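You operate a simulated robot arm through the tools that you are given. There is no shell and no other tool. Be economical: measure what you need, move in short steps, check, and stop when the job is done.

You are at the controls of a simulated robot arm. One attempt, no reset.

Task
Wash the yellow comb in the grey tumbler's suds and swill it clean in the basin.
Fine: comb back in the mint pot; tip the tumbler out in the basin and stand it back; open the waste and let the basin run empty.

Only the result counts: the job must be done as asked and must still hold three seconds after the hand-in. Knocking over, shifting, dropping, spilling or breaking anything else fails it.

Robot
A 6-joint arm with a two-finger parallel gripper, fixed in place. Base frame: the origin is at the foot of the arm, x ahead of it, y to its left, z up. Readings come in m, degrees, newtons and seconds.
With the tool pointing down near the work surface it reaches from about 0.14 to 0.74 m from the base axis. Its first joint turns from -166.0 to 166.0 degrees. Payload 3.91 kg.
The TCP is the grasp point between the finger pads, 0.03 m short of the fingertips. In the tool frame z runs along the fingers and y along their closing line. The gripper opens to 0.11 m. The fingers are 0.02 m wide and 0.01 m thick; the gripper's body (0.048 by 0.112 m) begins 0.055 m behind the TCP.
Orientation is that of the tool frame in the base frame, as [roll, pitch, yaw] about the fixed x, y, z axes, in that order (R = Rz(yaw) Ry(pitch) Rx(roll)). With the fingers straight down and closing along the base's y, the tool's x points along the base's -x, its y along +y and its z along -z.

Tools
- The arm moves only by the tool jog_arm. Its argument "targets" is a list of rows, each a list of 7 numbers: the turn, a rotation vector about the tool's x, y, z in degrees, then the shift along the tool's x, y, z in m, then the gripper command, from -1 (fully open) to 1 (shut), values between in proportion. In form: [[wx, wy, wz, tx, ty, tz, gripper], ...]. A call has 1 to 12 rows; each row is the pose to reach, as a shift and turn from the pose commanded when the call began, along the tool's axes at that moment. A row lasts 0.2 s, in which the tool goes at most 0.05 m and 8.6 degrees; a call with a longer step from one row to the next is refused whole, and so is a gripper value outside its range. Where a pose cannot be reached the arm comes as near as it can. A force on the tool above 90 N (or 10 N above the force at the start of the call, whichever is more), or a blocked arm, ends the call early, and 0.2 s more pass. The fingers move at their own pace (about 0.045 m/s each) and stop on an object; they squeeze with about 39 N. The grip force told is the motor's: it shows also when the fingers shut on nothing. Time passes only in rows, and 0.2 s behind the last, so rows that repeat a pose let the fingers close. The reply holds the time, the measured pose of the TCP, the force on the tool along the base axes, the opening and the grip force, in the units named above and with some noise.
- Cameras (640 x 400 px; columns grow to the right, rows downward): "scene" is fixed at [0.0508, -0.6574, 1.667]; the picture's right is [0.93, -0.36, 0.00], its down [-0.32, -0.82, -0.47] and it looks along [0.17, 0.44, -0.88] (base axes); focal length 293 px, centre (320, 200). "wrist" rides on the gripper at [0.071, 0.022, -0.107] in the tool frame; the picture's right is [-0.29, 0.96, 0.00], its down [-0.76, -0.23, -0.61] and it looks along [-0.58, -0.18, 0.79] (tool axes); focal length 243 px, centre (320, 200).
- capture(camera): a new picture of that camera. The clock stands still meanwhile.
- move_column(by): slides the trunk up (or, below 0, down) by that many m; the arm rides with it, the base frame stays. It gives what a move gives, with no picture.
- probe_pixels(camera, pixels): for up to 12 pixels [column, row] of the newest picture of that camera ("zoom" is the newest enlarged one), the place [x, y, z] in the base frame of the surface seen there, good to about 0.003 m, but the place of the scene camera against the robot may be out by one fixed shift of up to 0.012 m in any direction. The clock stands still meanwhile.
- close_up(camera, box): a new picture of the part [left, top, right, bottom] of that camera's present view, enlarged. The clock stands still meanwhile.
- finish_job(): hands the job in; it is judged then, once.

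Go step by step. Measure first, check grasps and placings, and put right what went wrong. The budget is 80 turns and 34 pictures, counting those below and the enlarged ones. Unless the task says otherwise, let go and move clear before handing in, and close with one line.

The tools are called after "Request:" as name(argument=value, ...) on one line, values as JSON. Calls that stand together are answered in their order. jog_arm: Moves the arm, as the interface text tells. Its arguments: {"type":"object","properties":{"targets":{"type":"array","items":{"type":"array","items":{"type":"number"}}}},"required":["targets"]} The other tools are called the same way: move_column (by) slides the trunk up or down; capture (camera) takes a picture; probe_pixels (camera, pixels) gives the place of the surface under pixels of a picture; close_up (camera, box) takes an enlarged picture of a part of a camera's view; finish_job () hands the job in.

At the start:

```text
clock: 0.0
position: [0.0947, -0.3123, 1.3237]
ee_rot: [-180.0, 0.1, -179.9]
force: [-0.7, -0.2, -0.1]
grip_width: 0.11
grasp_force: 0.0
trunk travel left (down, up): [-0.525, 0.065]
```

scene: 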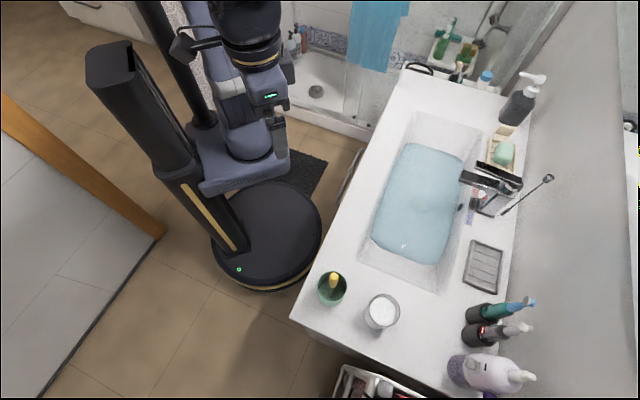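
wrist: 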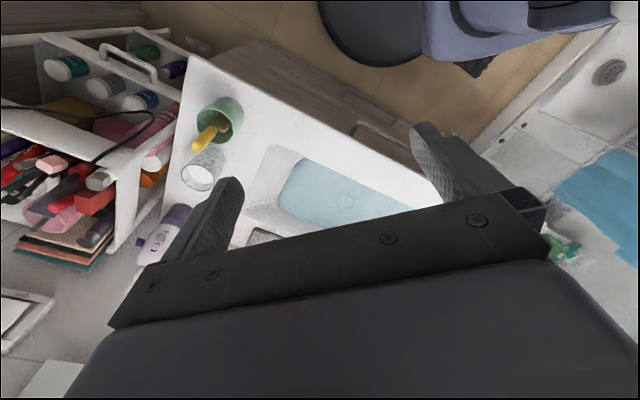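

The scene shows the mint pot with the yellow comb near (332,287), the tumbler at (381,312), and the basin around (420,200). I'll enlarge these and measure.

Request:
close_up(camera="scene", box=[290, 240, 450, 340])

Request:
close_up(camera="scene", box=[350, 80, 574, 220])

Request:
probe_pixels(camera="scene", pixels=[[334, 276], [332, 304], [318, 288], [347, 290], [382, 312], [366, 310], [398, 314], [381, 297], [420, 200], [404, 246], [345, 330], [410, 350]])

```text
4.00 times, centred on (370, 290) of scene
```

zoom: 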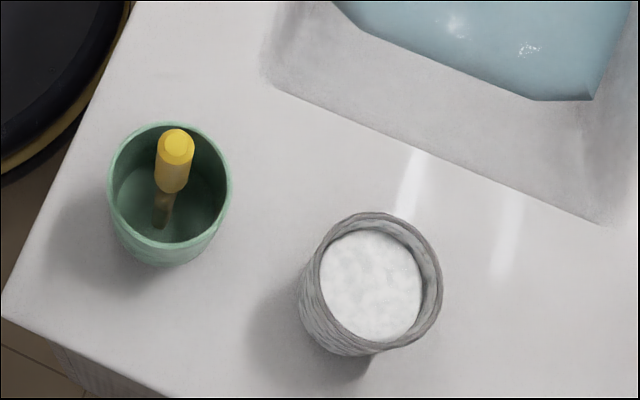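

```text
2.86 times, centred on (462, 150) of scene
```

zoom: 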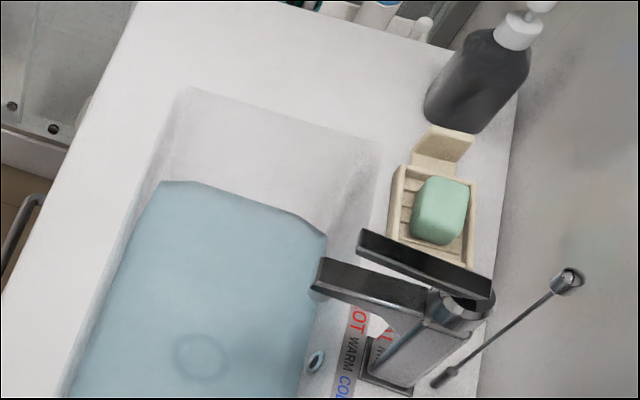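

```text
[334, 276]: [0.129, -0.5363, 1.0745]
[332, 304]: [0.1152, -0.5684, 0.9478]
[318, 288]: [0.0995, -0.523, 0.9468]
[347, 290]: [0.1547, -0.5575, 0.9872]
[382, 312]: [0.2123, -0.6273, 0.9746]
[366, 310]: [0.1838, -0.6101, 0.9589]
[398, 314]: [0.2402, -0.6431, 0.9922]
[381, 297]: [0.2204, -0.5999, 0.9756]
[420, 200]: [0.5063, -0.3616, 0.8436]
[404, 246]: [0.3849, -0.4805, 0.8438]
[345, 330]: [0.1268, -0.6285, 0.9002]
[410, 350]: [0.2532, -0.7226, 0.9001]
```

Zoom shows a rod with a knob from (440,378) to (568,282) beside the tap, and a plug ring at (200,355) under water. I'll measure these and look closer.

Request:
probe_pixels(camera="zoom", pixels=[[568, 282], [555, 290], [500, 335], [440, 378], [315, 362], [200, 355], [330, 280], [380, 245], [480, 285], [400, 370], [385, 300], [460, 315]])

Request:
close_up(camera="scene", box=[440, 140, 568, 220])

Request:
close_up(camera="wrist", box=[160, 80, 400, 230])

```text
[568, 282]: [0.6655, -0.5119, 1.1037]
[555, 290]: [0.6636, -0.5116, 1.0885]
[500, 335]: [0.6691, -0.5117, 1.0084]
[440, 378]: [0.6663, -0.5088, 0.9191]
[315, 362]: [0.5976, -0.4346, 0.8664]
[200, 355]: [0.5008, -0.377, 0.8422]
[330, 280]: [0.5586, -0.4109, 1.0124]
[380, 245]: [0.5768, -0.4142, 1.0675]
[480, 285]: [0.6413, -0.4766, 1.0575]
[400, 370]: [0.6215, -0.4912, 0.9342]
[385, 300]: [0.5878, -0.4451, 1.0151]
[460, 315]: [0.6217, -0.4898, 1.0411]
```

```text
5.00 times, centred on (504, 180) of scene
```

zoom: 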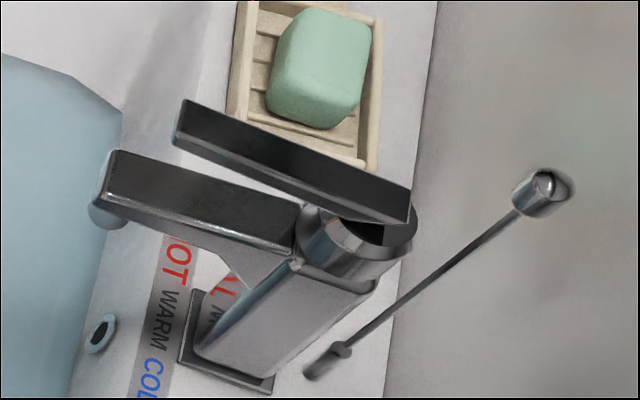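

```text
2.67 times, centred on (280, 155) of wrist
```

zoom: 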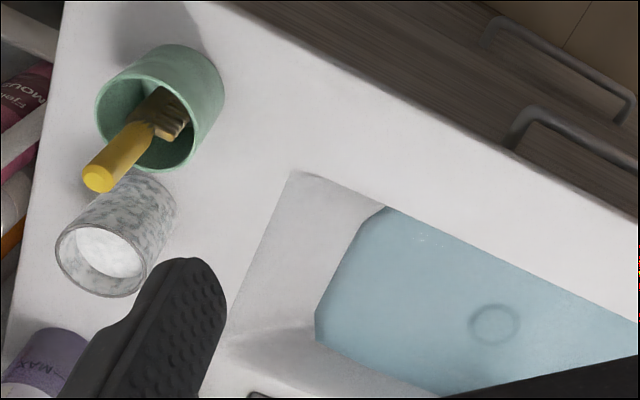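

The rod is a vertical lift-rod behind the tap. I'll probe the wrist close-up to measure pot, comb and tumbler in the robot's own calibration.

Request:
probe_pixels(camera="zoom", pixels=[[98, 178], [150, 128], [97, 110], [150, 48], [221, 85], [150, 168], [57, 245], [100, 296], [147, 262], [108, 252], [200, 60], [493, 323]])

Request:
probe_pixels(camera="wrist", pixels=[[197, 147], [207, 138], [217, 129], [224, 122], [228, 127], [198, 118], [240, 118], [222, 99], [222, 142], [181, 171], [200, 190], [215, 178]])

```text
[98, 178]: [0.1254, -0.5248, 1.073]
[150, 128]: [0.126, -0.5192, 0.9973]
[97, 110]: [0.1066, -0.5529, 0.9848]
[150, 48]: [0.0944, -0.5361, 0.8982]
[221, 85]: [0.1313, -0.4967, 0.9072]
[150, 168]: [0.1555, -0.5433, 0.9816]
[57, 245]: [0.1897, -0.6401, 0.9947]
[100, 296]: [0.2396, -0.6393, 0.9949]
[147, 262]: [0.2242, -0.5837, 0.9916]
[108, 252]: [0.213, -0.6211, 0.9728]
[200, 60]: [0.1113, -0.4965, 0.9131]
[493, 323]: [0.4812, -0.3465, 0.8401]
```

```text
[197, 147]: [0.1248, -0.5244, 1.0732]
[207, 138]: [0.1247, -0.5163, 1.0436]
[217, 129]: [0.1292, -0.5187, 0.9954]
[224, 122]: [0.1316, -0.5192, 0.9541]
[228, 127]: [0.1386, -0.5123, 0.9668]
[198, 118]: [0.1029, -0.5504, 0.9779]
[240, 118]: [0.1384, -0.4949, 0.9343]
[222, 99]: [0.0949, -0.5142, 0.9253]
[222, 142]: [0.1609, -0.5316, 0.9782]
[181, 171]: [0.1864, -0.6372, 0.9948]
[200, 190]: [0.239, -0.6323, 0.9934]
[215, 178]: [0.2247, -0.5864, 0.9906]
```

Wrist readings give comb top ≈(0.125,-0.525,1.073), pot rim z≈0.98, tumbler centre ≈(0.214,-0.612), rim 0.993, suds 0.973. I'll move the wrist camera nearer to the pot and tumbler.

Request:
jog_arm(targets=[[0, 0, 0, 0.016, -0.029, 0.029, -1], [0, 0, 0, 0.032, -0.057, 0.058, -1], [0, 0, 0, 0.048, -0.086, 0.087, -1], [0, 0, 0, 0.064, -0.115, 0.116, -1], [0, 0, 0, 0.08, -0.143, 0.145, -1], [0, 0, 0, 0.097, -0.172, 0.17, -1]])

Request:
capture(camera="wrist")

```text
clock: 1.4
position: [-0.0035, -0.4827, 1.1541]
ee_rot: [-180.0, 0.0, -179.9]
force: [0.9, 0.1, 0.4]
grip_width: 0.1103
grasp_force: 0.1
trunk travel left (down, up): [-0.525, 0.065]
```

```text
27 pictures are left
```

wrist: 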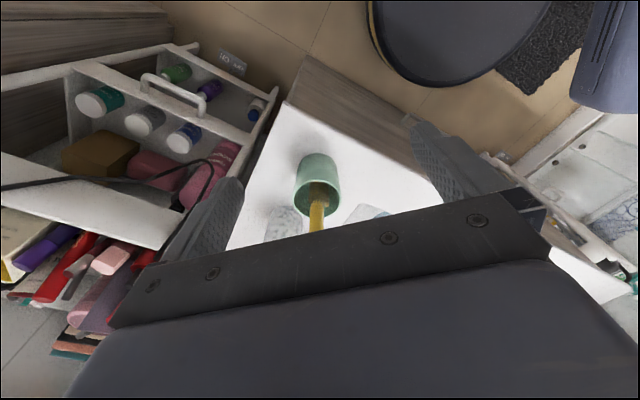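

The pot at (318,185) shows but the comb top is hidden behind the gripper. I'll enlarge that part, and the scene view for cross-check isn't needed yet.

Request:
close_up(camera="wrist", box=[256, 140, 384, 220])

Request:
probe_pixels(camera="wrist", pixels=[[295, 187], [338, 180], [340, 197], [297, 200], [317, 203], [317, 215], [316, 228], [318, 190], [320, 180], [305, 212], [335, 208], [317, 157]])

```text
5.00 times, centred on (320, 180) of wrist
```

zoom: 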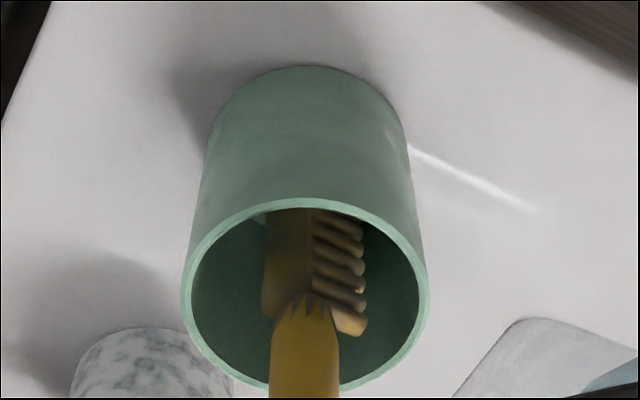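

```text
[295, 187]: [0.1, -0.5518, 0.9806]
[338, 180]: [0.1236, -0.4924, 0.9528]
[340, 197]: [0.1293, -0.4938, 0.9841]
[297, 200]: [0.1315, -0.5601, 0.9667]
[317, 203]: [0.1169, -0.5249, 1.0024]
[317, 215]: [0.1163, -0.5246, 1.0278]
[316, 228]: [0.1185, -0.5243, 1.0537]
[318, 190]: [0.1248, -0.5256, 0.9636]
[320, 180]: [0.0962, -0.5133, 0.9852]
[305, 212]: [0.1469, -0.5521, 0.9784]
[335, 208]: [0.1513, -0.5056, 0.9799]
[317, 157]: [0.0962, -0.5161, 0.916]
```

The comb stands upright, handle Ø≈0.018 centred at (0.126,-0.526), top 1.073. I'll move over it, descend to TCP z≈1.043 and close.

Request:
jog_arm(targets=[[0, 0, 0, -0.043, -0.0145, 0, -1], [0, 0, 0, -0.086, -0.029, 0, -1], [0, 0, 0, -0.1295, -0.0433, 0, -1], [0, 0, 0, -0.1295, -0.0433, 0.04, -1], [0, 0, 0, -0.1295, -0.0433, 0.08, -1], [0, 0, 0, -0.1295, -0.0433, 0.111, -1], [0, 0, 0, -0.1295, -0.0433, 0.111, -1]])

Request:
capture(camera="wrist")

```text
clock: 3.0
position: [0.1268, -0.5262, 1.0405]
ee_rot: [180.0, 0.0, -179.8]
force: [0.5, -0.2, 0.6]
grip_width: 0.1099
grasp_force: 0.0
trunk travel left (down, up): [-0.525, 0.065]
```

```text
25 pictures are left
```

wrist: 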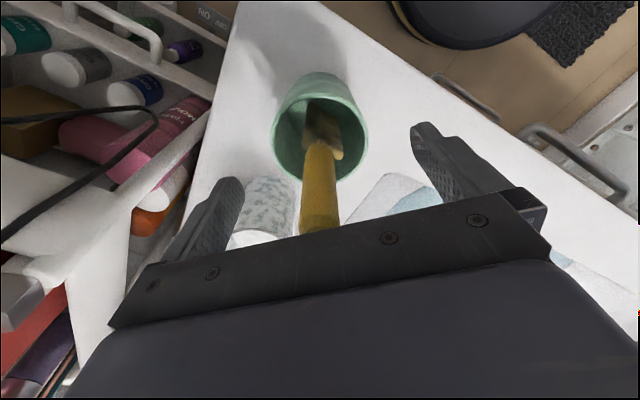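

The handle at (320,195) lies between the fingers. Closing.

Request:
jog_arm(targets=[[0, 0, 0, 0, 0, 0, 1], [0, 0, 0, 0, 0, 0, 1], [0, 0, 0, 0, 0, 0, 1], [0, 0, 0, 0, 0, 0, 1], [0, 0, 0, 0, 0, 0, 1], [0, 0, 0, 0, 0, 0, 1], [0, 0, 0, 0, 0, 0, 1]])

Request:
capture(camera="wrist")

```text
clock: 4.6
position: [0.127, -0.5267, 1.041]
ee_rot: [180.0, 0.0, 180.0]
force: [0.1, -0.3, 0.0]
grip_width: 0.0172
grasp_force: 39.2
trunk travel left (down, up): [-0.525, 0.065]
```

```text
24 pictures are left
```

wrist: 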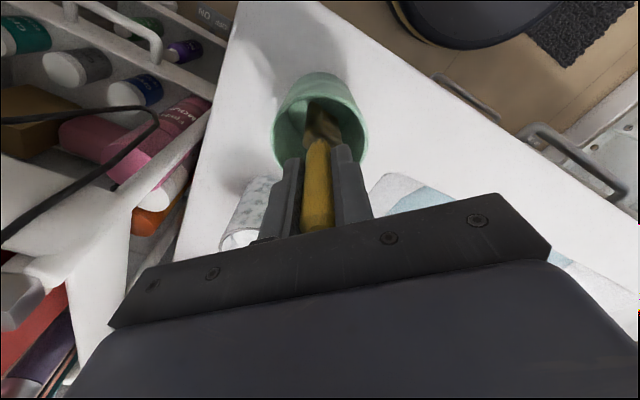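

Grip holds at 0.0172 m. I'll lift 0.125 straight up and look at the whole comb.

Request:
jog_arm(targets=[[0, 0, 0, 0, 0, -0.02, 1], [0, 0, 0, 0, 0, -0.055, 1], [0, 0, 0, 0, 0, -0.09, 1], [0, 0, 0, 0, 0, -0.125, 1], [0, 0, 0, 0, 0, -0.125, 1]])

Request:
close_up(camera="wrist", box=[192, 60, 448, 220])

Request:
close_up(camera="scene", box=[290, 220, 450, 320])

```text
clock: 5.8
position: [0.1266, -0.5255, 1.1684]
ee_rot: [180.0, 0.0, -180.0]
force: [-0.1, 0.9, -0.6]
grip_width: 0.0173
grasp_force: 39.5
trunk travel left (down, up): [-0.525, 0.065]
```

```text
2.50 times, centred on (320, 140) of wrist
```

zoom: 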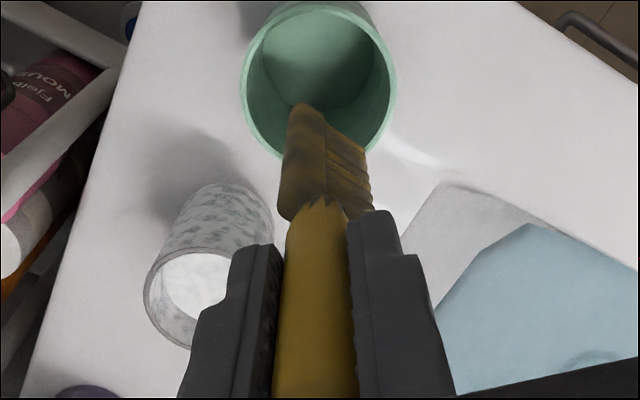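

```text
4.00 times, centred on (370, 270) of scene
```

zoom: 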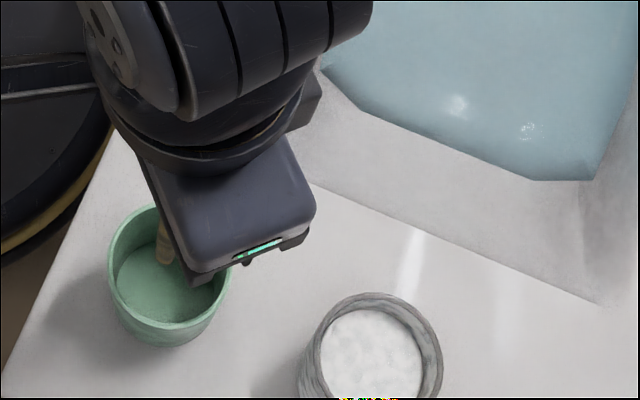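

The brown-coated head is clear of the pot, tip ≈0.13 below the TCP. One wrist picture to fix the tumbler's centre precisely.

Request:
close_up(camera="wrist", box=[224, 100, 352, 180])

Request:
probe_pixels(camera="zoom", pixels=[[132, 390], [142, 350], [180, 318], [235, 320], [268, 362], [250, 280], [215, 390], [310, 20], [300, 80], [310, 150], [295, 200], [320, 240]])

```text
5.00 times, centred on (288, 140) of wrist
```

zoom: 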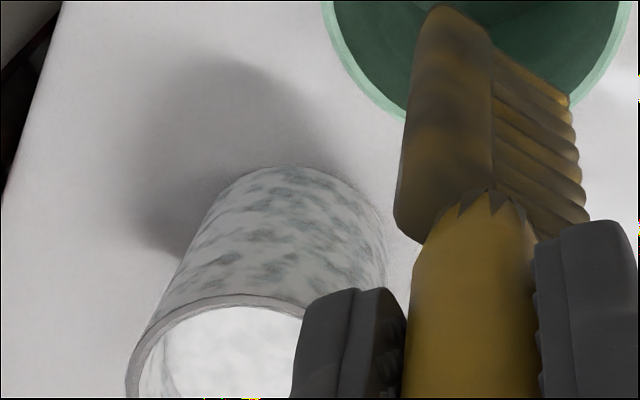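

```text
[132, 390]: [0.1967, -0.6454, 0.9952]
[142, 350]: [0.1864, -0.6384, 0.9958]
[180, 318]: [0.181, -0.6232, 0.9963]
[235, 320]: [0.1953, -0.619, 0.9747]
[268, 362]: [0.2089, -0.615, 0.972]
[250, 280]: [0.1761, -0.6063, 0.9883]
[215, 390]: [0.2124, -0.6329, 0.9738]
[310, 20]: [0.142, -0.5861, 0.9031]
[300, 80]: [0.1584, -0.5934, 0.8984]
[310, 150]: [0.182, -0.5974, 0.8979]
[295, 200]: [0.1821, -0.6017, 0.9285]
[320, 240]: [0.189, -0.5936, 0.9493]
```

Rim arc confirms the tumbler centre at ≈(0.2125,-0.617). I'll move over it at height, then lower the comb into the suds.

Request:
jog_arm(targets=[[0, 0, 0, -0.03, -0.032, 0, 1], [0, 0, 0, -0.058, -0.064, 0, 1], [0, 0, 0, -0.086, -0.0955, 0, 1], [0, 0, 0, -0.086, -0.0955, 0, 1], [0, 0, 0, -0.086, -0.0955, 0.03, 1], [0, 0, 0, -0.086, -0.0955, 0.06, 1], [0, 0, 0, -0.086, -0.0955, 0.08, 1]])

Request:
close_up(camera="wrist", box=[192, 60, 448, 220])

```text
clock: 7.4
position: [0.2122, -0.6214, 1.0879]
ee_rot: [180.0, -0.1, -180.0]
force: [0.2, 0.2, -0.7]
grip_width: 0.0172
grasp_force: 38.7
out of reach, approached as far as the arm can: row 3, 4
trunk travel left (down, up): [-0.525, 0.065]
```

```text
2.50 times, centred on (320, 140) of wrist
```

zoom: 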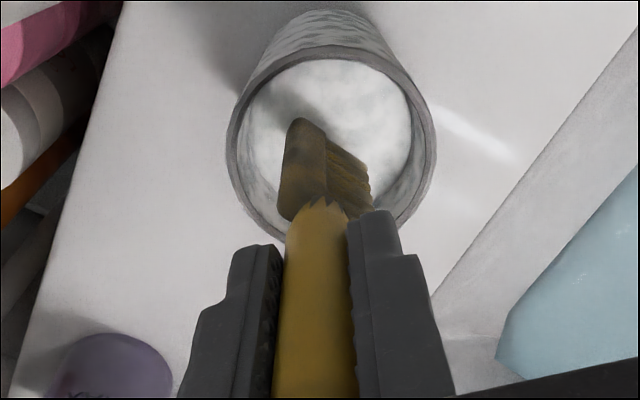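

The head is centred in the tumbler mouth. Lowering into the suds and stroking gently.

Request:
jog_arm(targets=[[0, 0, 0, 0, 0, 0.02, 1], [0, 0, 0, 0, 0, 0.042, 1], [0, 0, 0, 0, 0.005, 0.042, 1], [0, 0, 0, 0, -0.005, 0.042, 1], [0, 0, 0, 0.006, 0, 0.042, 1], [0, 0, 0, -0.006, 0, 0.042, 1], [0, 0, 0, 0, 0, 0.042, 1], [0, 0, 0, 0, 0, 0.02, 1], [0, 0, 0, 0, 0, 0.042, 1], [0, 0, 0, 0, 0, 0.02, 1], [0, 0, 0, 0, 0, 0.042, 1], [0, 0, 0, 0, 0, 0.042, 1]])

Request:
jog_arm(targets=[[0, 0, 0, 0.005, 0.004, 0, 1], [0, 0, 0, -0.005, 0.004, 0, 1], [0, 0, 0, -0.005, -0.004, 0, 1], [0, 0, 0, 0.005, -0.004, 0, 1], [0, 0, 0, 0.005, 0.004, 0, 1], [0, 0, 0, -0.005, 0.004, 0, 1], [0, 0, 0, -0.005, -0.004, 0, 1], [0, 0, 0, 0, 0, 0, 1], [0, 0, 0, 0, 0, -0.02, 1], [0, 0, 0, 0, 0, 0, 1], [0, 0, 0, 0, 0, -0.02, 1], [0, 0, 0, 0, 0, 0, 1]])

Request:
close_up(camera="wrist", box=[192, 60, 448, 220])

```text
clock: 10.0
position: [0.2127, -0.622, 1.0451]
ee_rot: [180.0, 0.0, 180.0]
force: [0.8, -0.9, -0.2]
grip_width: 0.017
grasp_force: 38.9
trunk travel left (down, up): [-0.525, 0.065]
```

```text
clock: 12.6
position: [0.2125, -0.6216, 1.0454]
ee_rot: [-179.9, 0.0, 180.0]
force: [0.2, -0.8, -0.8]
grip_width: 0.0172
grasp_force: 38.5
trunk travel left (down, up): [-0.525, 0.065]
```

```text
2.50 times, centred on (320, 140) of wrist
```

zoom: 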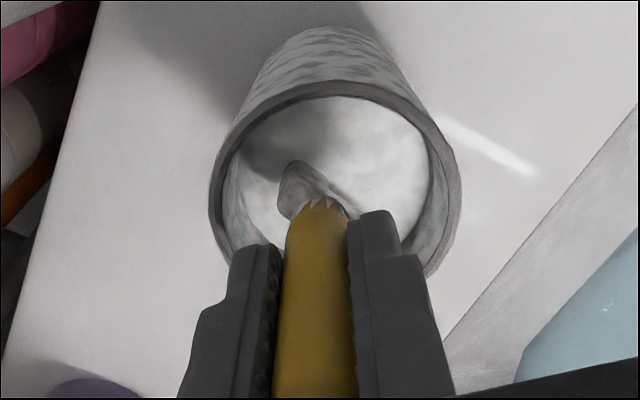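

The head's coating is now grey lather, so the wash worked. I'll raise the trunk, which lifts the comb and adds reach at height.

Request:
move_column(by=0.06)

Request:
jog_arm(targets=[[0, 0, 0, 0, 0, -0.03, 1], [0, 0, 0, 0, 0, -0.06, 1], [0, 0, 0, 0, 0, -0.075, 1], [0, 0, 0, 0, 0, -0.075, 1]])

Request:
capture(camera="wrist")

```text
clock: 13.6
position: [0.2137, -0.6218, 1.1048]
ee_rot: [180.0, -0.1, -180.0]
force: [0.2, -0.2, -0.1]
grip_width: 0.0174
grasp_force: 39.1
trunk travel left (down, up): [-0.585, 0.005]
```

```text
clock: 14.6
position: [0.2126, -0.6228, 1.1799]
ee_rot: [-180.0, 0.0, 180.0]
force: [0.0, 0.3, -1.1]
grip_width: 0.0175
grasp_force: 39.3
trunk travel left (down, up): [-0.585, 0.005]
```

```text
18 pictures are left
```

wrist: 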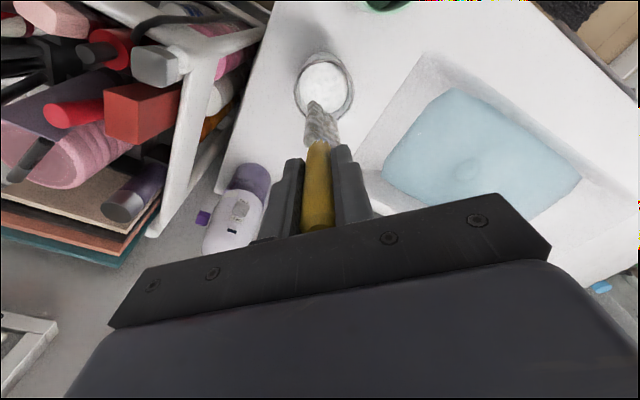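

The comb is lathered and clear. I'll measure the basin from this picture: water corners near (455,92), (383,170), (580,180), (525,215) and the rim.

Request:
probe_pixels(camera="wrist", pixels=[[455, 92], [386, 165], [575, 182], [500, 210], [425, 54], [357, 172], [610, 195], [468, 168], [430, 75], [370, 168], [590, 190], [470, 140]])

```text
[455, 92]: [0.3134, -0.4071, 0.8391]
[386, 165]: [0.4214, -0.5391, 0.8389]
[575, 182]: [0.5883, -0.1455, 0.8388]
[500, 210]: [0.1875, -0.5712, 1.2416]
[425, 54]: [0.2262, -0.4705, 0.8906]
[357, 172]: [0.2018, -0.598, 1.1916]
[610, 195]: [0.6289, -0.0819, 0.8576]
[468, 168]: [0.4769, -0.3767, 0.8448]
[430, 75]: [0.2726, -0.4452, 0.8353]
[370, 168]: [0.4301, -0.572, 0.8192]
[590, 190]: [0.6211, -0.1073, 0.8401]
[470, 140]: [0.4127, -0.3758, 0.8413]
```

Basin interior spans about (0.31,-0.41)/(0.42,-0.54) to (0.59,-0.145), water z≈0.84. I'll carry the comb to (0.425,-0.405), clear of the spout, and begin lowering.

Request:
jog_arm(targets=[[0, 0, 0, -0.03, 0.031, 0, 1], [0, 0, 0, -0.06, 0.062, 0, 1], [0, 0, 0, -0.091, 0.093, 0, 1], [0, 0, 0, -0.121, 0.124, 0, 1], [0, 0, 0, -0.151, 0.155, 0, 1], [0, 0, 0, -0.182, 0.187, 0, 1], [0, 0, 0, -0.2124, 0.2178, 0, 1], [0, 0, 0, -0.2124, 0.2178, 0.04, 1], [0, 0, 0, -0.2124, 0.2178, 0.08, 1], [0, 0, 0, -0.2124, 0.2178, 0.12, 1], [0, 0, 0, -0.2124, 0.2178, 0.16, 1], [0, 0, 0, -0.2124, 0.2178, 0.2, 1]])

Request:
capture(camera="scene")

```text
clock: 17.2
position: [0.4257, -0.4039, 0.9803]
ee_rot: [-180.0, -0.1, 179.9]
force: [0.6, 0.1, 0.7]
grip_width: 0.0172
grasp_force: 38.6
trunk travel left (down, up): [-0.585, 0.005]
```

```text
17 pictures are left
```

scene: 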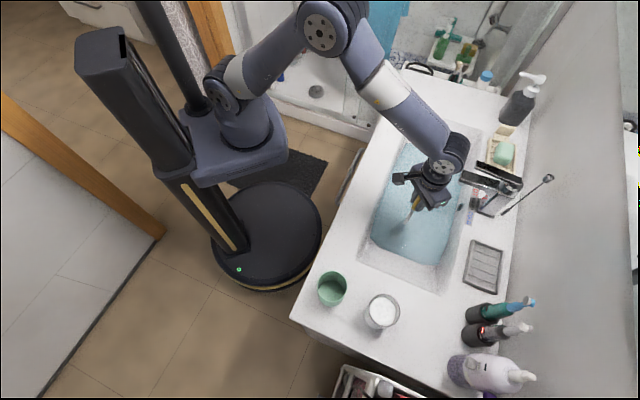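

The comb is entering the water, with the wrist near the tap in view. I'll shift 0.035 m away from the tap, then lower in small steps.

Request:
jog_arm(targets=[[0, 0, 0, 0.027, 0.018, 0, 1], [0, 0, 0, 0.027, 0.018, 0.025, 1], [0, 0, 0, 0.027, 0.018, 0.05, 1], [0, 0, 0, 0.027, 0.018, 0.065, 1], [0, 0, 0, 0.027, 0.018, 0.065, 1]])

Request:
close_up(camera="wrist", box=[192, 60, 448, 220])

```text
clock: 18.4
position: [0.3984, -0.3858, 0.9183]
ee_rot: [-179.8, 0.3, -179.9]
force: [0.7, 3.9, 38.3]
grip_width: 0.0174
grasp_force: 38.7
trunk travel left (down, up): [-0.585, 0.005]
```

```text
2.50 times, centred on (320, 140) of wrist
```

zoom: 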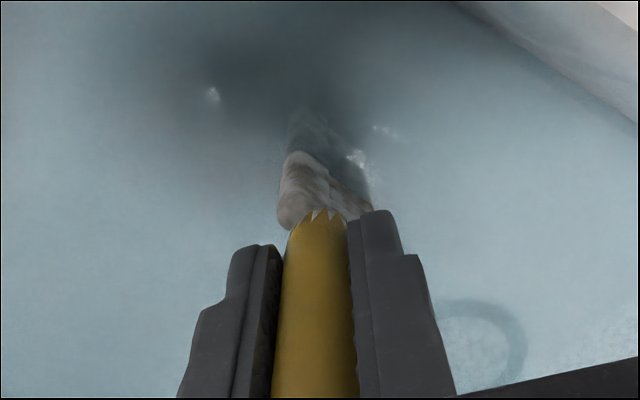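

Force of 38 N says the tip touched the basin floor. I'll back up 0.01 and swish it sideways in the water.

Request:
jog_arm(targets=[[0, 0, 0, 0, 0, -0.008, 1], [0, 0, 0, 0, 0, -0.008, 1], [0, 0, 0, 0.0, 0.03, -0.008, 1], [0, 0, 0, 0.0, -0.01, -0.008, 1], [0, 0, 0, 0, 0.03, -0.008, 1], [0, 0, 0, 0, -0.01, -0.008, 1], [0, 0, 0, -0.02, 0.01, -0.008, 1], [0, 0, 0, 0.02, 0.01, -0.008, 1], [0, 0, 0, -0.02, 0.01, -0.008, 1], [0, 0, 0, 0.02, 0.01, -0.008, 1], [0, 0, 0, 0, 0, -0.008, 1], [0, 0, 0, 0, 0, -0.008, 1]])

Request:
jog_arm(targets=[[0, 0, 0, 0.0, 0.03, 0, 1], [0, 0, 0, 0.0, -0.01, 0, 1], [0, 0, 0, 0, 0.03, 0, 1], [0, 0, 0, 0, -0.01, 0, 1], [0, 0, 0, 0, 0, -0.04, 1], [0, 0, 0, 0, 0, 0, 1], [0, 0, 0, 0, 0, -0.04, 1], [0, 0, 0, 0, 0, 0, 1], [0, 0, 0, 0, 0, -0.04, 1], [0, 0, 0, 0, 0, -0.08, 1], [0, 0, 0, 0, 0, -0.1, 1], [0, 0, 0, 0, 0, -0.1, 1]])

Request:
close_up(camera="wrist", box=[192, 60, 448, 220])

```text
clock: 21.0
position: [0.397, -0.3853, 0.9218]
ee_rot: [-179.9, 0.0, 180.0]
force: [0.1, 0.4, -0.5]
grip_width: 0.0171
grasp_force: 38.9
trunk travel left (down, up): [-0.585, 0.005]
```

```text
clock: 23.6
position: [0.3984, -0.3854, 1.0242]
ee_rot: [179.9, -0.1, 179.9]
force: [-0.5, -0.3, -0.8]
grip_width: 0.0171
grasp_force: 39.3
trunk travel left (down, up): [-0.585, 0.005]
```

```text
2.50 times, centred on (320, 140) of wrist
```

zoom: 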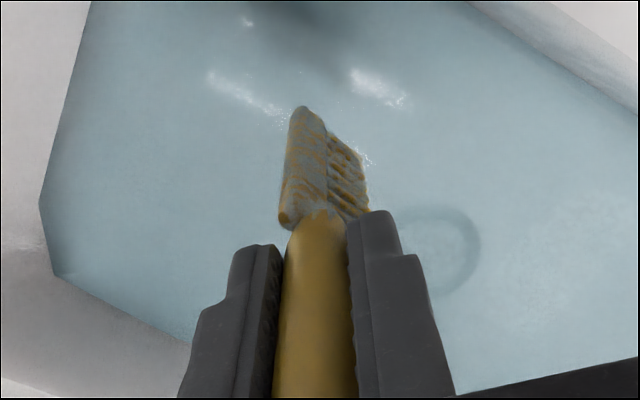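

Rinsing is only partial; grey patches still cover the head. I'll go back down and swish longer.

Request:
jog_arm(targets=[[0, 0, 0, 0, 0, 0.05, 1], [0, 0, 0, 0, 0, 0.1, 1], [0, 0, 0, 0.0, 0.03, 0.1, 1], [0, 0, 0, 0.0, -0.01, 0.1, 1], [0, 0, 0, 0, 0.03, 0.1, 1], [0, 0, 0, 0, -0.01, 0.1, 1], [0, 0, 0, -0.02, 0.01, 0.1, 1], [0, 0, 0, 0.02, 0.01, 0.1, 1], [0, 0, 0, -0.02, 0.01, 0.1, 1], [0, 0, 0, 0.02, 0.01, 0.1, 1], [0, 0, 0, -0.02, 0.01, 0.1, 1], [0, 0, 0, 0, 0, 0.1, 1]])

Request:
jog_arm(targets=[[0, 0, 0, 0.0, 0.03, 0, 1], [0, 0, 0, 0.0, -0.01, 0, 1], [0, 0, 0, 0, 0.03, 0, 1], [0, 0, 0, 0, -0.01, 0, 1], [0, 0, 0, 0, 0.03, 0, 1], [0, 0, 0, 0, -0.01, 0, 1], [0, 0, 0, 0, 0.03, 0, 1], [0, 0, 0, 0, -0.01, 0, 1], [0, 0, 0, 0, 0, -0.04, 1], [0, 0, 0, 0, 0, -0.08, 1], [0, 0, 0, 0, 0, -0.1, 1], [0, 0, 0, 0, 0, -0.1, 1]])

Request:
close_up(camera="wrist", box=[192, 60, 448, 220])

```text
clock: 26.2
position: [0.3969, -0.3853, 0.9245]
ee_rot: [180.0, 0.0, -180.0]
force: [0.9, -0.6, -0.6]
grip_width: 0.0172
grasp_force: 39.0
trunk travel left (down, up): [-0.585, 0.005]
```

```text
clock: 28.8
position: [0.3972, -0.3856, 1.0233]
ee_rot: [180.0, 0.0, -180.0]
force: [0.8, -0.5, -0.5]
grip_width: 0.0175
grasp_force: 39.0
trunk travel left (down, up): [-0.585, 0.005]
```

```text
2.50 times, centred on (320, 140) of wrist
```

zoom: 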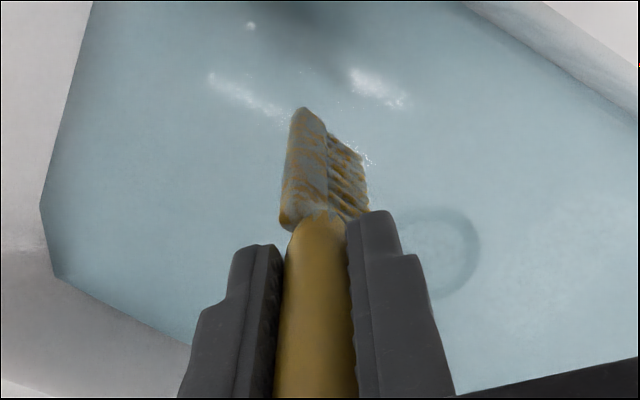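

The head changed little. A larger enlargement will show whether the grey patches are lather, grime or water sheen.

Request:
close_up(camera="wrist", box=[288, 95, 352, 155])

```text
6.67 times, centred on (320, 125) of wrist
```

zoom: 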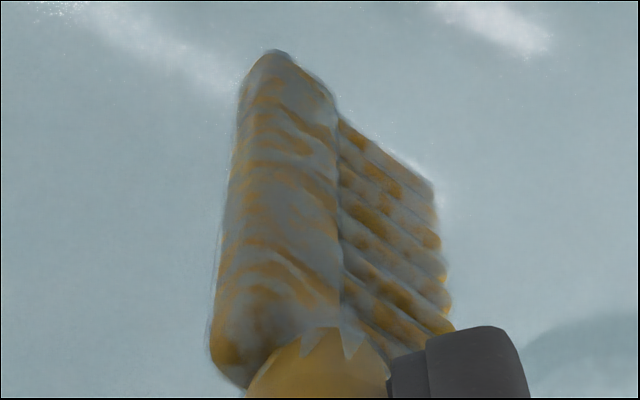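

The patches look like a translucent film over the yellow, unclear whether residual suds. I'll swill longer with wider strokes along the basin and compare the same enlargement.

Request:
jog_arm(targets=[[0, 0, 0, 0, 0, 0.05, 1], [0, 0, 0, 0, 0, 0.1, 1], [0, 0, 0, -0.027, 0.029, 0.1, 1], [0, 0, 0, -0.05, 0.055, 0.1, 1], [0, 0, 0, -0.027, 0.029, 0.1, 1], [0, 0, 0, 0, 0, 0.1, 1], [0, 0, 0, -0.027, 0.029, 0.1, 1], [0, 0, 0, -0.05, 0.055, 0.1, 1], [0, 0, 0, -0.027, 0.029, 0.1, 1], [0, 0, 0, 0, 0, 0.1, 1], [0, 0, 0, -0.027, 0.029, 0.1, 1], [0, 0, 0, 0, 0, 0.1, 1]])

Request:
jog_arm(targets=[[0, 0, 0, -0.027, 0.029, 0, 1], [0, 0, 0, -0.05, 0.055, 0, 1], [0, 0, 0, -0.027, 0.029, 0, 1], [0, 0, 0, 0, 0, 0, 1], [0, 0, 0, -0.027, 0.029, 0, 1], [0, 0, 0, -0.05, 0.055, 0, 1], [0, 0, 0, -0.027, 0.029, 0, 1], [0, 0, 0, 0, 0, 0, 1], [0, 0, 0, -0.027, 0.029, 0, 1], [0, 0, 0, -0.05, 0.055, 0, 1], [0, 0, 0, -0.027, 0.029, 0, 1], [0, 0, 0, 0, 0, 0, 1]])

Request:
jog_arm(targets=[[0, 0, 0, -0.027, 0.029, 0, 1], [0, 0, 0, -0.05, 0.055, 0, 1], [0, 0, 0, -0.027, 0.029, 0, 1], [0, 0, 0, 0, 0, 0, 1], [0, 0, 0, -0.027, 0.029, 0, 1], [0, 0, 0, 0, 0, 0, 1], [0, 0, 0, 0, 0, -0.05, 1], [0, 0, 0, 0, 0, -0.1, 1], [0, 0, 0, 0, 0, -0.1, 1]])

Request:
close_up(camera="wrist", box=[288, 95, 352, 155])

```text
clock: 31.4
position: [0.3967, -0.3853, 0.9237]
ee_rot: [179.9, 0.0, -179.9]
force: [0.2, 0.4, -1.0]
grip_width: 0.0172
grasp_force: 39.1
trunk travel left (down, up): [-0.585, 0.005]
```

```text
clock: 34.0
position: [0.3982, -0.3855, 0.9241]
ee_rot: [180.0, 0.1, -179.9]
force: [-0.3, 0.3, -0.1]
grip_width: 0.0172
grasp_force: 39.1
trunk travel left (down, up): [-0.585, 0.005]
```

```text
clock: 36.0
position: [0.3977, -0.386, 1.0239]
ee_rot: [-179.9, -0.1, -179.9]
force: [-0.8, 0.0, 0.2]
grip_width: 0.0171
grasp_force: 39.0
trunk travel left (down, up): [-0.585, 0.005]
```

```text
6.67 times, centred on (320, 125) of wrist
```

zoom: 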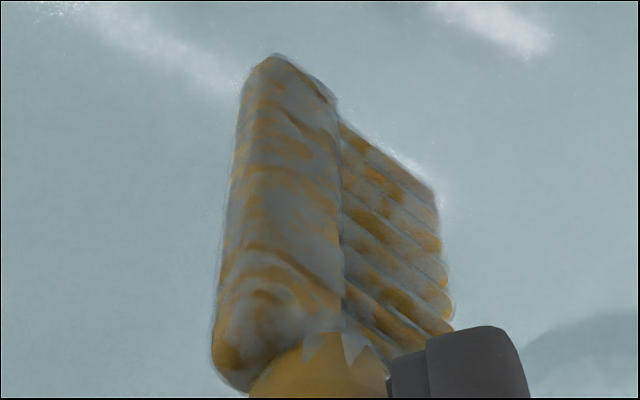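

Unchanged after six more seconds, so the rinsing has run to its end: the brown grime is gone and a film in the water's colour remains. I'll carry the comb back above the mint pot and check it there.

Request:
jog_arm(targets=[[0, 0, 0, 0, 0, -0.05, 1], [0, 0, 0, 0, 0, -0.1, 1], [0, 0, 0, 0, 0, -0.15, 1], [0, 0, 0, 0.034, -0.0175, -0.15, 1], [0, 0, 0, 0.068, -0.035, -0.15, 1], [0, 0, 0, 0.102, -0.0525, -0.15, 1], [0, 0, 0, 0.136, -0.07, -0.15, 1], [0, 0, 0, 0.17, -0.0875, -0.15, 1], [0, 0, 0, 0.204, -0.105, -0.15, 1], [0, 0, 0, 0.238, -0.1225, -0.15, 1], [0, 0, 0, 0.2712, -0.1405, -0.15, 1], [0, 0, 0, 0.2712, -0.1405, -0.15, 1]])

Request:
close_up(camera="wrist", box=[240, 60, 400, 160])

```text
clock: 38.6
position: [0.1254, -0.5267, 1.1747]
ee_rot: [-180.0, 0.0, -179.8]
force: [-0.1, 0.0, 0.5]
grip_width: 0.0173
grasp_force: 39.2
trunk travel left (down, up): [-0.585, 0.005]
```

```text
4.00 times, centred on (320, 110) of wrist
```

zoom: 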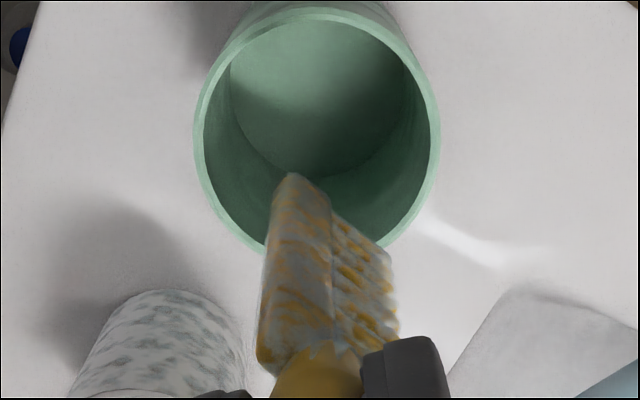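

Against the pot, the patches read as whitish residual suds, probably because the upper part of the head never went under (water is only ≈0.055 deep, head ≈0.09 long). I'll go back and swill it strongly tilted so the whole head submerges; first back over the basin.

Request:
jog_arm(targets=[[0, 0, 0, -0.038, 0.021, 0, 1], [0, 0, 0, -0.076, 0.042, 0, 1], [0, 0, 0, -0.114, 0.063, 0, 1], [0, 0, 0, -0.152, 0.084, 0, 1], [0, 0, 0, -0.19, 0.105, 0, 1], [0, 0, 0, -0.228, 0.126, 0, 1], [0, 0, 0, -0.266, 0.147, 0, 1], [0, 0, 0, -0.305, 0.168, 0, 1], [0, 0, 0, -0.3446, 0.19, 0, 1]])

Request:
jog_arm(targets=[[0, 0, -8, 0, 0, 0, 1], [0, 0, -16, 0, 0, 0, 1], [0, 0, -24, 0, 0, 0, 1], [0, 0, -32, 0, 0, 0, 1], [0, 0, -40, 0, 0, 0, 1], [0, 0, -47, 0, 0, 0, 1]])

Request:
jog_arm(targets=[[0, 8, 0, 0, 0, 0, 1], [0, 16, 0, 0, 0, 0, 1], [0, 24, 0, 0, 0, 0, 1], [0, 32, 0, 0, 0, 0, 1], [0, 40, 0, 0, 0, 0, 1], [0, 48, 0, 0, 0, 0, 1], [0, 55, 0, 0, 0, 0, 1], [0, 62, 0, 0, 0, 0, 1], [0, 62, 0, 0, 0, 0, 1]])

Request:
capture(camera="scene")

```text
clock: 40.6
position: [0.4725, -0.3355, 1.1737]
ee_rot: [180.0, -0.1, 180.0]
force: [0.1, 0.3, 0.3]
grip_width: 0.0171
grasp_force: 39.1
trunk travel left (down, up): [-0.585, 0.005]
```

```text
clock: 42.0
position: [0.4716, -0.3363, 1.1729]
ee_rot: [-180.0, 0.0, -132.8]
force: [-0.2, -0.7, 0.2]
grip_width: 0.0174
grasp_force: 38.9
trunk travel left (down, up): [-0.585, 0.005]
```

```text
clock: 44.0
position: [0.4714, -0.3373, 1.173]
ee_rot: [-180.0, -62.1, -132.9]
force: [0.1, 0.6, 0.0]
grip_width: 0.0172
grasp_force: 39.2
trunk travel left (down, up): [-0.585, 0.005]
```

```text
10 pictures are left
```

scene: 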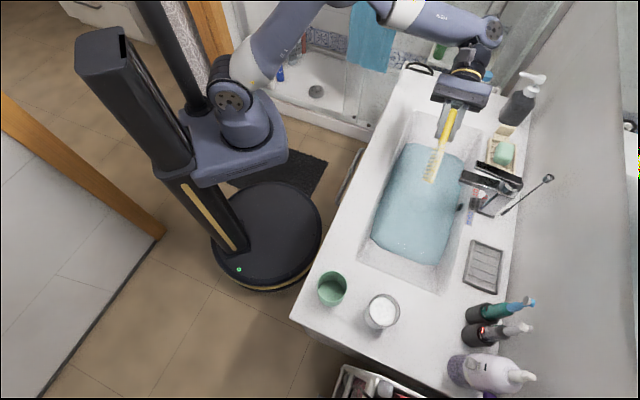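

The tilted comb (435,160) points along the basin. Before lowering I'll check clearances to the bottle, soap and tap.

Request:
probe_pixels(camera="scene", pixels=[[505, 110], [520, 95], [530, 78], [490, 35], [480, 90], [460, 85], [428, 180], [433, 150], [502, 150], [462, 180], [478, 163], [478, 125]])

Request:
close_up(camera="wrist", box=[192, 60, 448, 220])

```text
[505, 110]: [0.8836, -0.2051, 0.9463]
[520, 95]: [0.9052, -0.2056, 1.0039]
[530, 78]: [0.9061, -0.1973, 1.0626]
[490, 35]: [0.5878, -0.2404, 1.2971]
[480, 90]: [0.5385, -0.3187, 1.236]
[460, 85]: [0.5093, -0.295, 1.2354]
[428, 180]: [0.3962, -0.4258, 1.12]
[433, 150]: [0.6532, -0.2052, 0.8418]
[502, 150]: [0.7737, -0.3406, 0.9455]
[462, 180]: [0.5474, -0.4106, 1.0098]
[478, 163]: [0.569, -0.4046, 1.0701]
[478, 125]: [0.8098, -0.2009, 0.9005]
```

```text
2.50 times, centred on (320, 140) of wrist
```

zoom: 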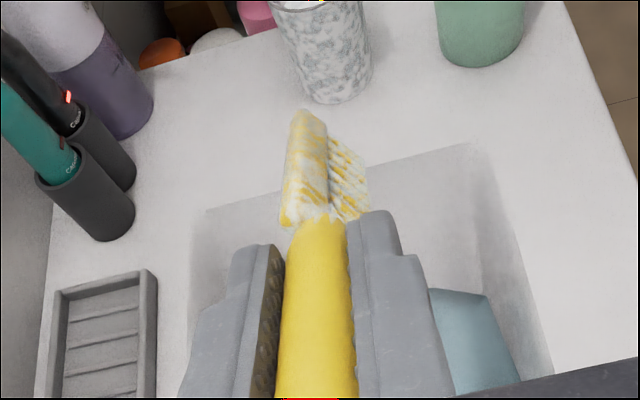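

Foam patches are plain to see now, and clearances are fine. I'll tilt to 67° and lower until the head is just under the surface.

Request:
jog_arm(targets=[[0, 5, 0, 0, 0, 0, 1], [0, 5, 0, 0, 0, 0, 1]])

Request:
jog_arm(targets=[[0, 0, 0, -0.0368, 0, 0.0156, 1], [0, 0, 0, -0.0736, 0, 0.0313, 1], [0, 0, 0, -0.1105, 0, 0.0469, 1], [0, 0, 0, -0.1473, 0, 0.0625, 1], [0, 0, 0, -0.1841, 0, 0.0781, 1], [0, 0, 0, -0.2209, 0, 0.0938, 1], [0, 0, 0, -0.2577, 0, 0.1094, 1], [0, 0, 0, -0.2743, 0, 0.1164, 1], [0, 0, 0, -0.2743, 0, 0.1164, 1]])

Request:
close_up(camera="wrist", box=[192, 60, 448, 220])

```text
clock: 44.6
position: [0.4714, -0.3365, 1.1725]
ee_rot: [-180.0, -67.0, -133.0]
force: [-0.9, -0.1, 0.9]
grip_width: 0.0171
grasp_force: 38.8
trunk travel left (down, up): [-0.585, 0.005]
```

```text
clock: 46.6
position: [0.4718, -0.3363, 0.8764]
ee_rot: [-179.9, -67.0, -133.0]
force: [0.1, -0.7, 0.5]
grip_width: 0.0171
grasp_force: 38.7
trunk travel left (down, up): [-0.585, 0.005]
```

```text
2.50 times, centred on (320, 140) of wrist
```

zoom: 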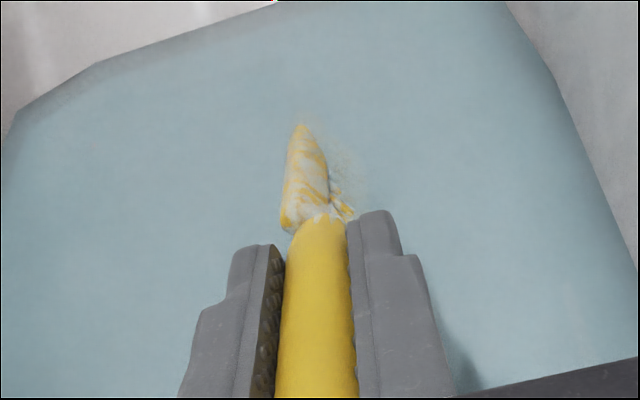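

The upper side of the head is still above the surface. Lowering 0.02 more and swishing sideways.

Request:
jog_arm(targets=[[0, 0, 0, -0.0092, 0, 0.0039, 1], [0, 0, 0, -0.0184, 0, 0.0078, 1], [0, 0, 0, -0.0184, 0.02, 0.0078, 1], [0, 0, 0, -0.0184, -0.02, 0.0078, 1], [0, 0, 0, -0.0184, 0.02, 0.0078, 1], [0, 0, 0, -0.0184, -0.02, 0.0078, 1], [0, 0, 0, -0.0184, 0.02, 0.0078, 1], [0, 0, 0, -0.0184, -0.02, 0.0078, 1], [0, 0, 0, -0.0184, 0.02, 0.0078, 1], [0, 0, 0, -0.0184, -0.02, 0.0078, 1], [0, 0, 0, -0.0184, 0, 0.0078, 1]])

Request:
jog_arm(targets=[[0, 0, 0, 0, 0.02, 0, 1], [0, 0, 0, 0, -0.02, 0, 1], [0, 0, 0, 0, 0.02, 0, 1], [0, 0, 0, 0, -0.02, 0, 1], [0, 0, 0, 0, 0.02, 0, 1], [0, 0, 0, 0, -0.02, 0, 1], [0, 0, 0, 0, 0.02, 0, 1], [0, 0, 0, 0, -0.02, 0, 1], [0, 0, 0, 0, 0, 0, 1], [0, 0, 0, 0.046, 0, -0.0195, 1], [0, 0, 0, 0.069, 0, -0.0293, 1], [0, 0, 0, 0.069, 0, -0.0293, 1]])

Request:
close_up(camera="wrist", box=[192, 60, 448, 220])

```text
clock: 49.0
position: [0.4719, -0.3361, 0.8559]
ee_rot: [179.8, -66.9, -132.8]
force: [-0.6, 0.8, 0.9]
grip_width: 0.0176
grasp_force: 39.1
trunk travel left (down, up): [-0.585, 0.005]
```

```text
clock: 51.6
position: [0.4714, -0.3368, 0.9297]
ee_rot: [-179.9, -67.0, -132.9]
force: [0.2, -0.2, 0.3]
grip_width: 0.0172
grasp_force: 38.9
trunk travel left (down, up): [-0.585, 0.005]
```

```text
2.50 times, centred on (320, 140) of wrist
```

zoom: 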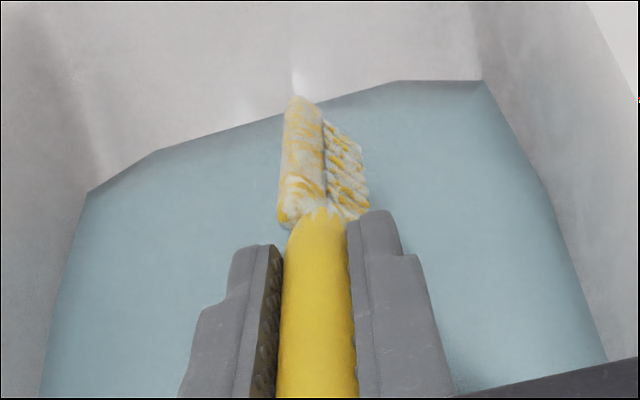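

Still foam patches, so plain submersion with sideways strokes isn't finishing it. The first swill, which worked partly, included up-and-down strokes, so I'll dunk it in and out repeatedly and stroke lengthwise.

Request:
jog_arm(targets=[[0, 0, 0, -0.035, 0, 0.0148, 1], [0, 0, 0, -0.068, 0, 0.0289, 1], [0, 0, 0, -0.0836, 0, -0.0079, 1], [0, 0, 0, -0.068, 0, 0.0289, 1], [0, 0, 0, -0.0836, 0, -0.0079, 1], [0, 0, 0, -0.068, 0, 0.0289, 1], [0, 0, 0, -0.0836, 0, -0.0079, 1], [0, 0, 0, -0.068, 0, 0.0289, 1], [0, 0, 0, -0.035, 0, 0.0148, 1], [0, 0, 0, 0, 0, 0, 1]])

Request:
jog_arm(targets=[[0, 0, 0, -0.035, 0, 0.0148, 1], [0, 0, 0, -0.068, 0, 0.0289, 1], [0, 0, 0, -0.035, 0, 0.0148, 1], [0, 0, 0, 0, 0, 0, 1], [0, 0, 0, -0.035, 0, 0.0148, 1], [0, 0, 0, -0.068, 0, 0.0289, 1], [0, 0, 0, -0.035, 0, 0.0148, 1], [0, 0, 0, 0, 0, 0, 1], [0, 0, 0, -0.035, 0, 0.0148, 1], [0, 0, 0, -0.068, 0, 0.0289, 1], [0, 0, 0, -0.035, 0, 0.0148, 1], [0, 0, 0, 0, 0, 0, 1]])

Request:
close_up(camera="wrist", box=[256, 80, 384, 160])

```text
clock: 53.8
position: [0.4702, -0.336, 0.9312]
ee_rot: [-179.9, -67.1, -133.1]
force: [-0.9, 0.5, -0.1]
grip_width: 0.0175
grasp_force: 39.1
trunk travel left (down, up): [-0.585, 0.005]
```

```text
clock: 56.4
position: [0.4731, -0.3364, 0.9302]
ee_rot: [-179.9, -67.0, -133.1]
force: [-0.3, -0.4, -0.1]
grip_width: 0.0173
grasp_force: 38.9
trunk travel left (down, up): [-0.585, 0.005]
```

```text
5.00 times, centred on (320, 120) of wrist
```

zoom: 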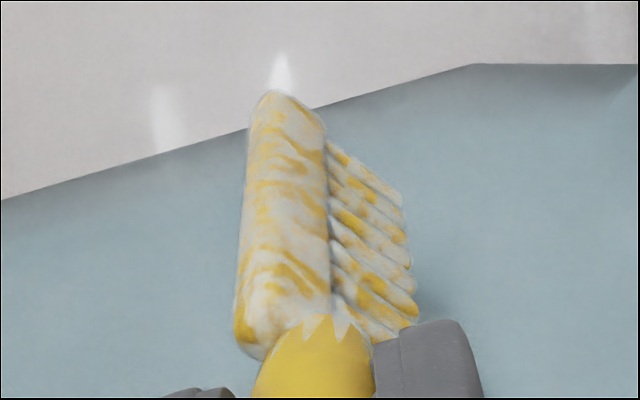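

The streak pattern is identical through every treatment, with bright yellow below and no brown left, so this looks like the head's settled clean state. I'll raise, bring it upright again and return to the pot.

Request:
jog_arm(targets=[[0, 0, 0, 0.044, 0, -0.0188, 1], [0, 0, 0, 0.088, 0, -0.0375, 1], [0, 0, 0, 0.132, 0, -0.0563, 1], [0, 0, 0, 0.177, 0, -0.075, 1], [0, 0, 0, 0.225, 0, -0.0955, 1]])

Request:
jog_arm(targets=[[0, -8.4, 0, 0, 0, 0, 1], [0, -16.8, 0, 0, 0, 0, 1], [0, -25.2, 0, 0, 0, 0, 1], [0, -33.6, 0, 0, 0, 0, 1], [0, -42, 0, 0, 0, 0, 1], [0, -50.4, 0, 0, 0, 0, 1], [0, -58.8, 0, 0, 0, 0, 1], [0, -67, 0, 0, 0, 0, 1], [0, -67, 0, 0, 0, 0, 1]])

Request:
jog_arm(targets=[[0, 0, 8, 0, 0, 0, 1], [0, 0, 16, 0, 0, 0, 1], [0, 0, 24, 0, 0, 0, 1], [0, 0, 32, 0, 0, 0, 1], [0, 0, 40, 0, 0, 0, 1], [0, 0, 47, 0, 0, 0, 1], [0, 0, 47, 0, 0, 0, 1]])

```text
refused: row 5 steps farther than a row can; nothing moved
```

```text
clock: 58.4
position: [0.4701, -0.3366, 0.9305]
ee_rot: [180.0, 0.0, -132.8]
force: [-0.3, 0.2, -0.3]
grip_width: 0.0171
grasp_force: 39.4
trunk travel left (down, up): [-0.585, 0.005]
```

```text
clock: 60.0
position: [0.4694, -0.3366, 0.9298]
ee_rot: [-180.0, 0.0, 179.9]
force: [0.4, 0.4, 0.7]
grip_width: 0.0171
grasp_force: 39.4
trunk travel left (down, up): [-0.585, 0.005]
```

The raise was refused for an over-long step and the arm uprighted low, but without contact (tip stayed above the floor, forces ≈0). Now up and over to the pot in two calls.

Request:
jog_arm(targets=[[0, 0, 0, 0, 0, -0.045, 1], [0, 0, 0, 0, 0, -0.09, 1], [0, 0, 0, 0, 0, -0.135, 1], [0, 0, 0, 0, 0, -0.18, 1], [0, 0, 0, 0, 0, -0.225, 1], [0, 0, 0, 0, 0, -0.245, 1], [0, 0, 0, 0, 0, -0.245, 1]])

Request:
jog_arm(targets=[[0, 0, 0, 0.038, -0.021, 0, 1], [0, 0, 0, 0.076, -0.042, 0, 1], [0, 0, 0, 0.114, -0.063, 0, 1], [0, 0, 0, 0.152, -0.084, 0, 1], [0, 0, 0, 0.19, -0.105, 0, 1], [0, 0, 0, 0.228, -0.126, 0, 1], [0, 0, 0, 0.266, -0.147, 0, 1], [0, 0, 0, 0.304, -0.168, 0, 1], [0, 0, 0, 0.3426, -0.1895, 0, 1], [0, 0, 0, 0.3426, -0.1895, 0, 1]])

```text
clock: 61.6
position: [0.4711, -0.3369, 1.1764]
ee_rot: [180.0, 0.0, -180.0]
force: [-0.6, -1.0, 0.0]
grip_width: 0.0171
grasp_force: 38.9
trunk travel left (down, up): [-0.585, 0.005]
```

```text
clock: 63.8
position: [0.1274, -0.5249, 1.1752]
ee_rot: [-180.0, 0.0, -179.8]
force: [-0.9, 0.3, 0.0]
grip_width: 0.017
grasp_force: 38.9
trunk travel left (down, up): [-0.585, 0.005]
```

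Over the pot with forces nil. I'll lower to just above the original height (1.043) before releasing.

Request:
jog_arm(targets=[[0, 0, 0, 0.0006, -0.0012, 0.035, 1], [0, 0, 0, 0.0006, -0.0012, 0.07, 1], [0, 0, 0, 0.0006, -0.0012, 0.1, 1], [0, 0, 0, 0.0006, -0.0012, 0.12, 1], [0, 0, 0, 0.0006, -0.0012, 0.132, 1], [0, 0, 0, 0.0006, -0.0012, 0.132, 1]])

```text
clock: 65.2
position: [0.1279, -0.5276, 1.0448]
ee_rot: [-180.0, -0.1, -180.0]
force: [1.1, -0.5, -0.9]
grip_width: 0.0172
grasp_force: 39.0
trunk travel left (down, up): [-0.585, 0.005]
```

Request:
jog_arm(targets=[[0, 0, 0, 0, 0, 0.003, 1], [0, 0, 0, 0, 0, 0.003, 1]])

```text
clock: 65.8
position: [0.1283, -0.5268, 1.0403]
ee_rot: [-180.0, 0.0, 180.0]
force: [-0.3, -0.1, 0.7]
grip_width: 0.0172
grasp_force: 38.4
trunk travel left (down, up): [-0.585, 0.005]
```

No floor contact yet at 1.040; the comb may have slid up slightly in the grip. Creeping down to find the pot floor.

Request:
jog_arm(targets=[[0, 0, 0, 0, 0, 0.002, 1], [0, 0, 0, 0, 0, 0.004, 1], [0, 0, 0, 0, 0, 0.004, 1]])

```text
clock: 66.6
position: [0.1276, -0.527, 1.0371]
ee_rot: [-180.0, 0.0, 179.9]
force: [0.4, 0.3, -1.2]
grip_width: 0.0172
grasp_force: 39.0
trunk travel left (down, up): [-0.585, 0.005]
```

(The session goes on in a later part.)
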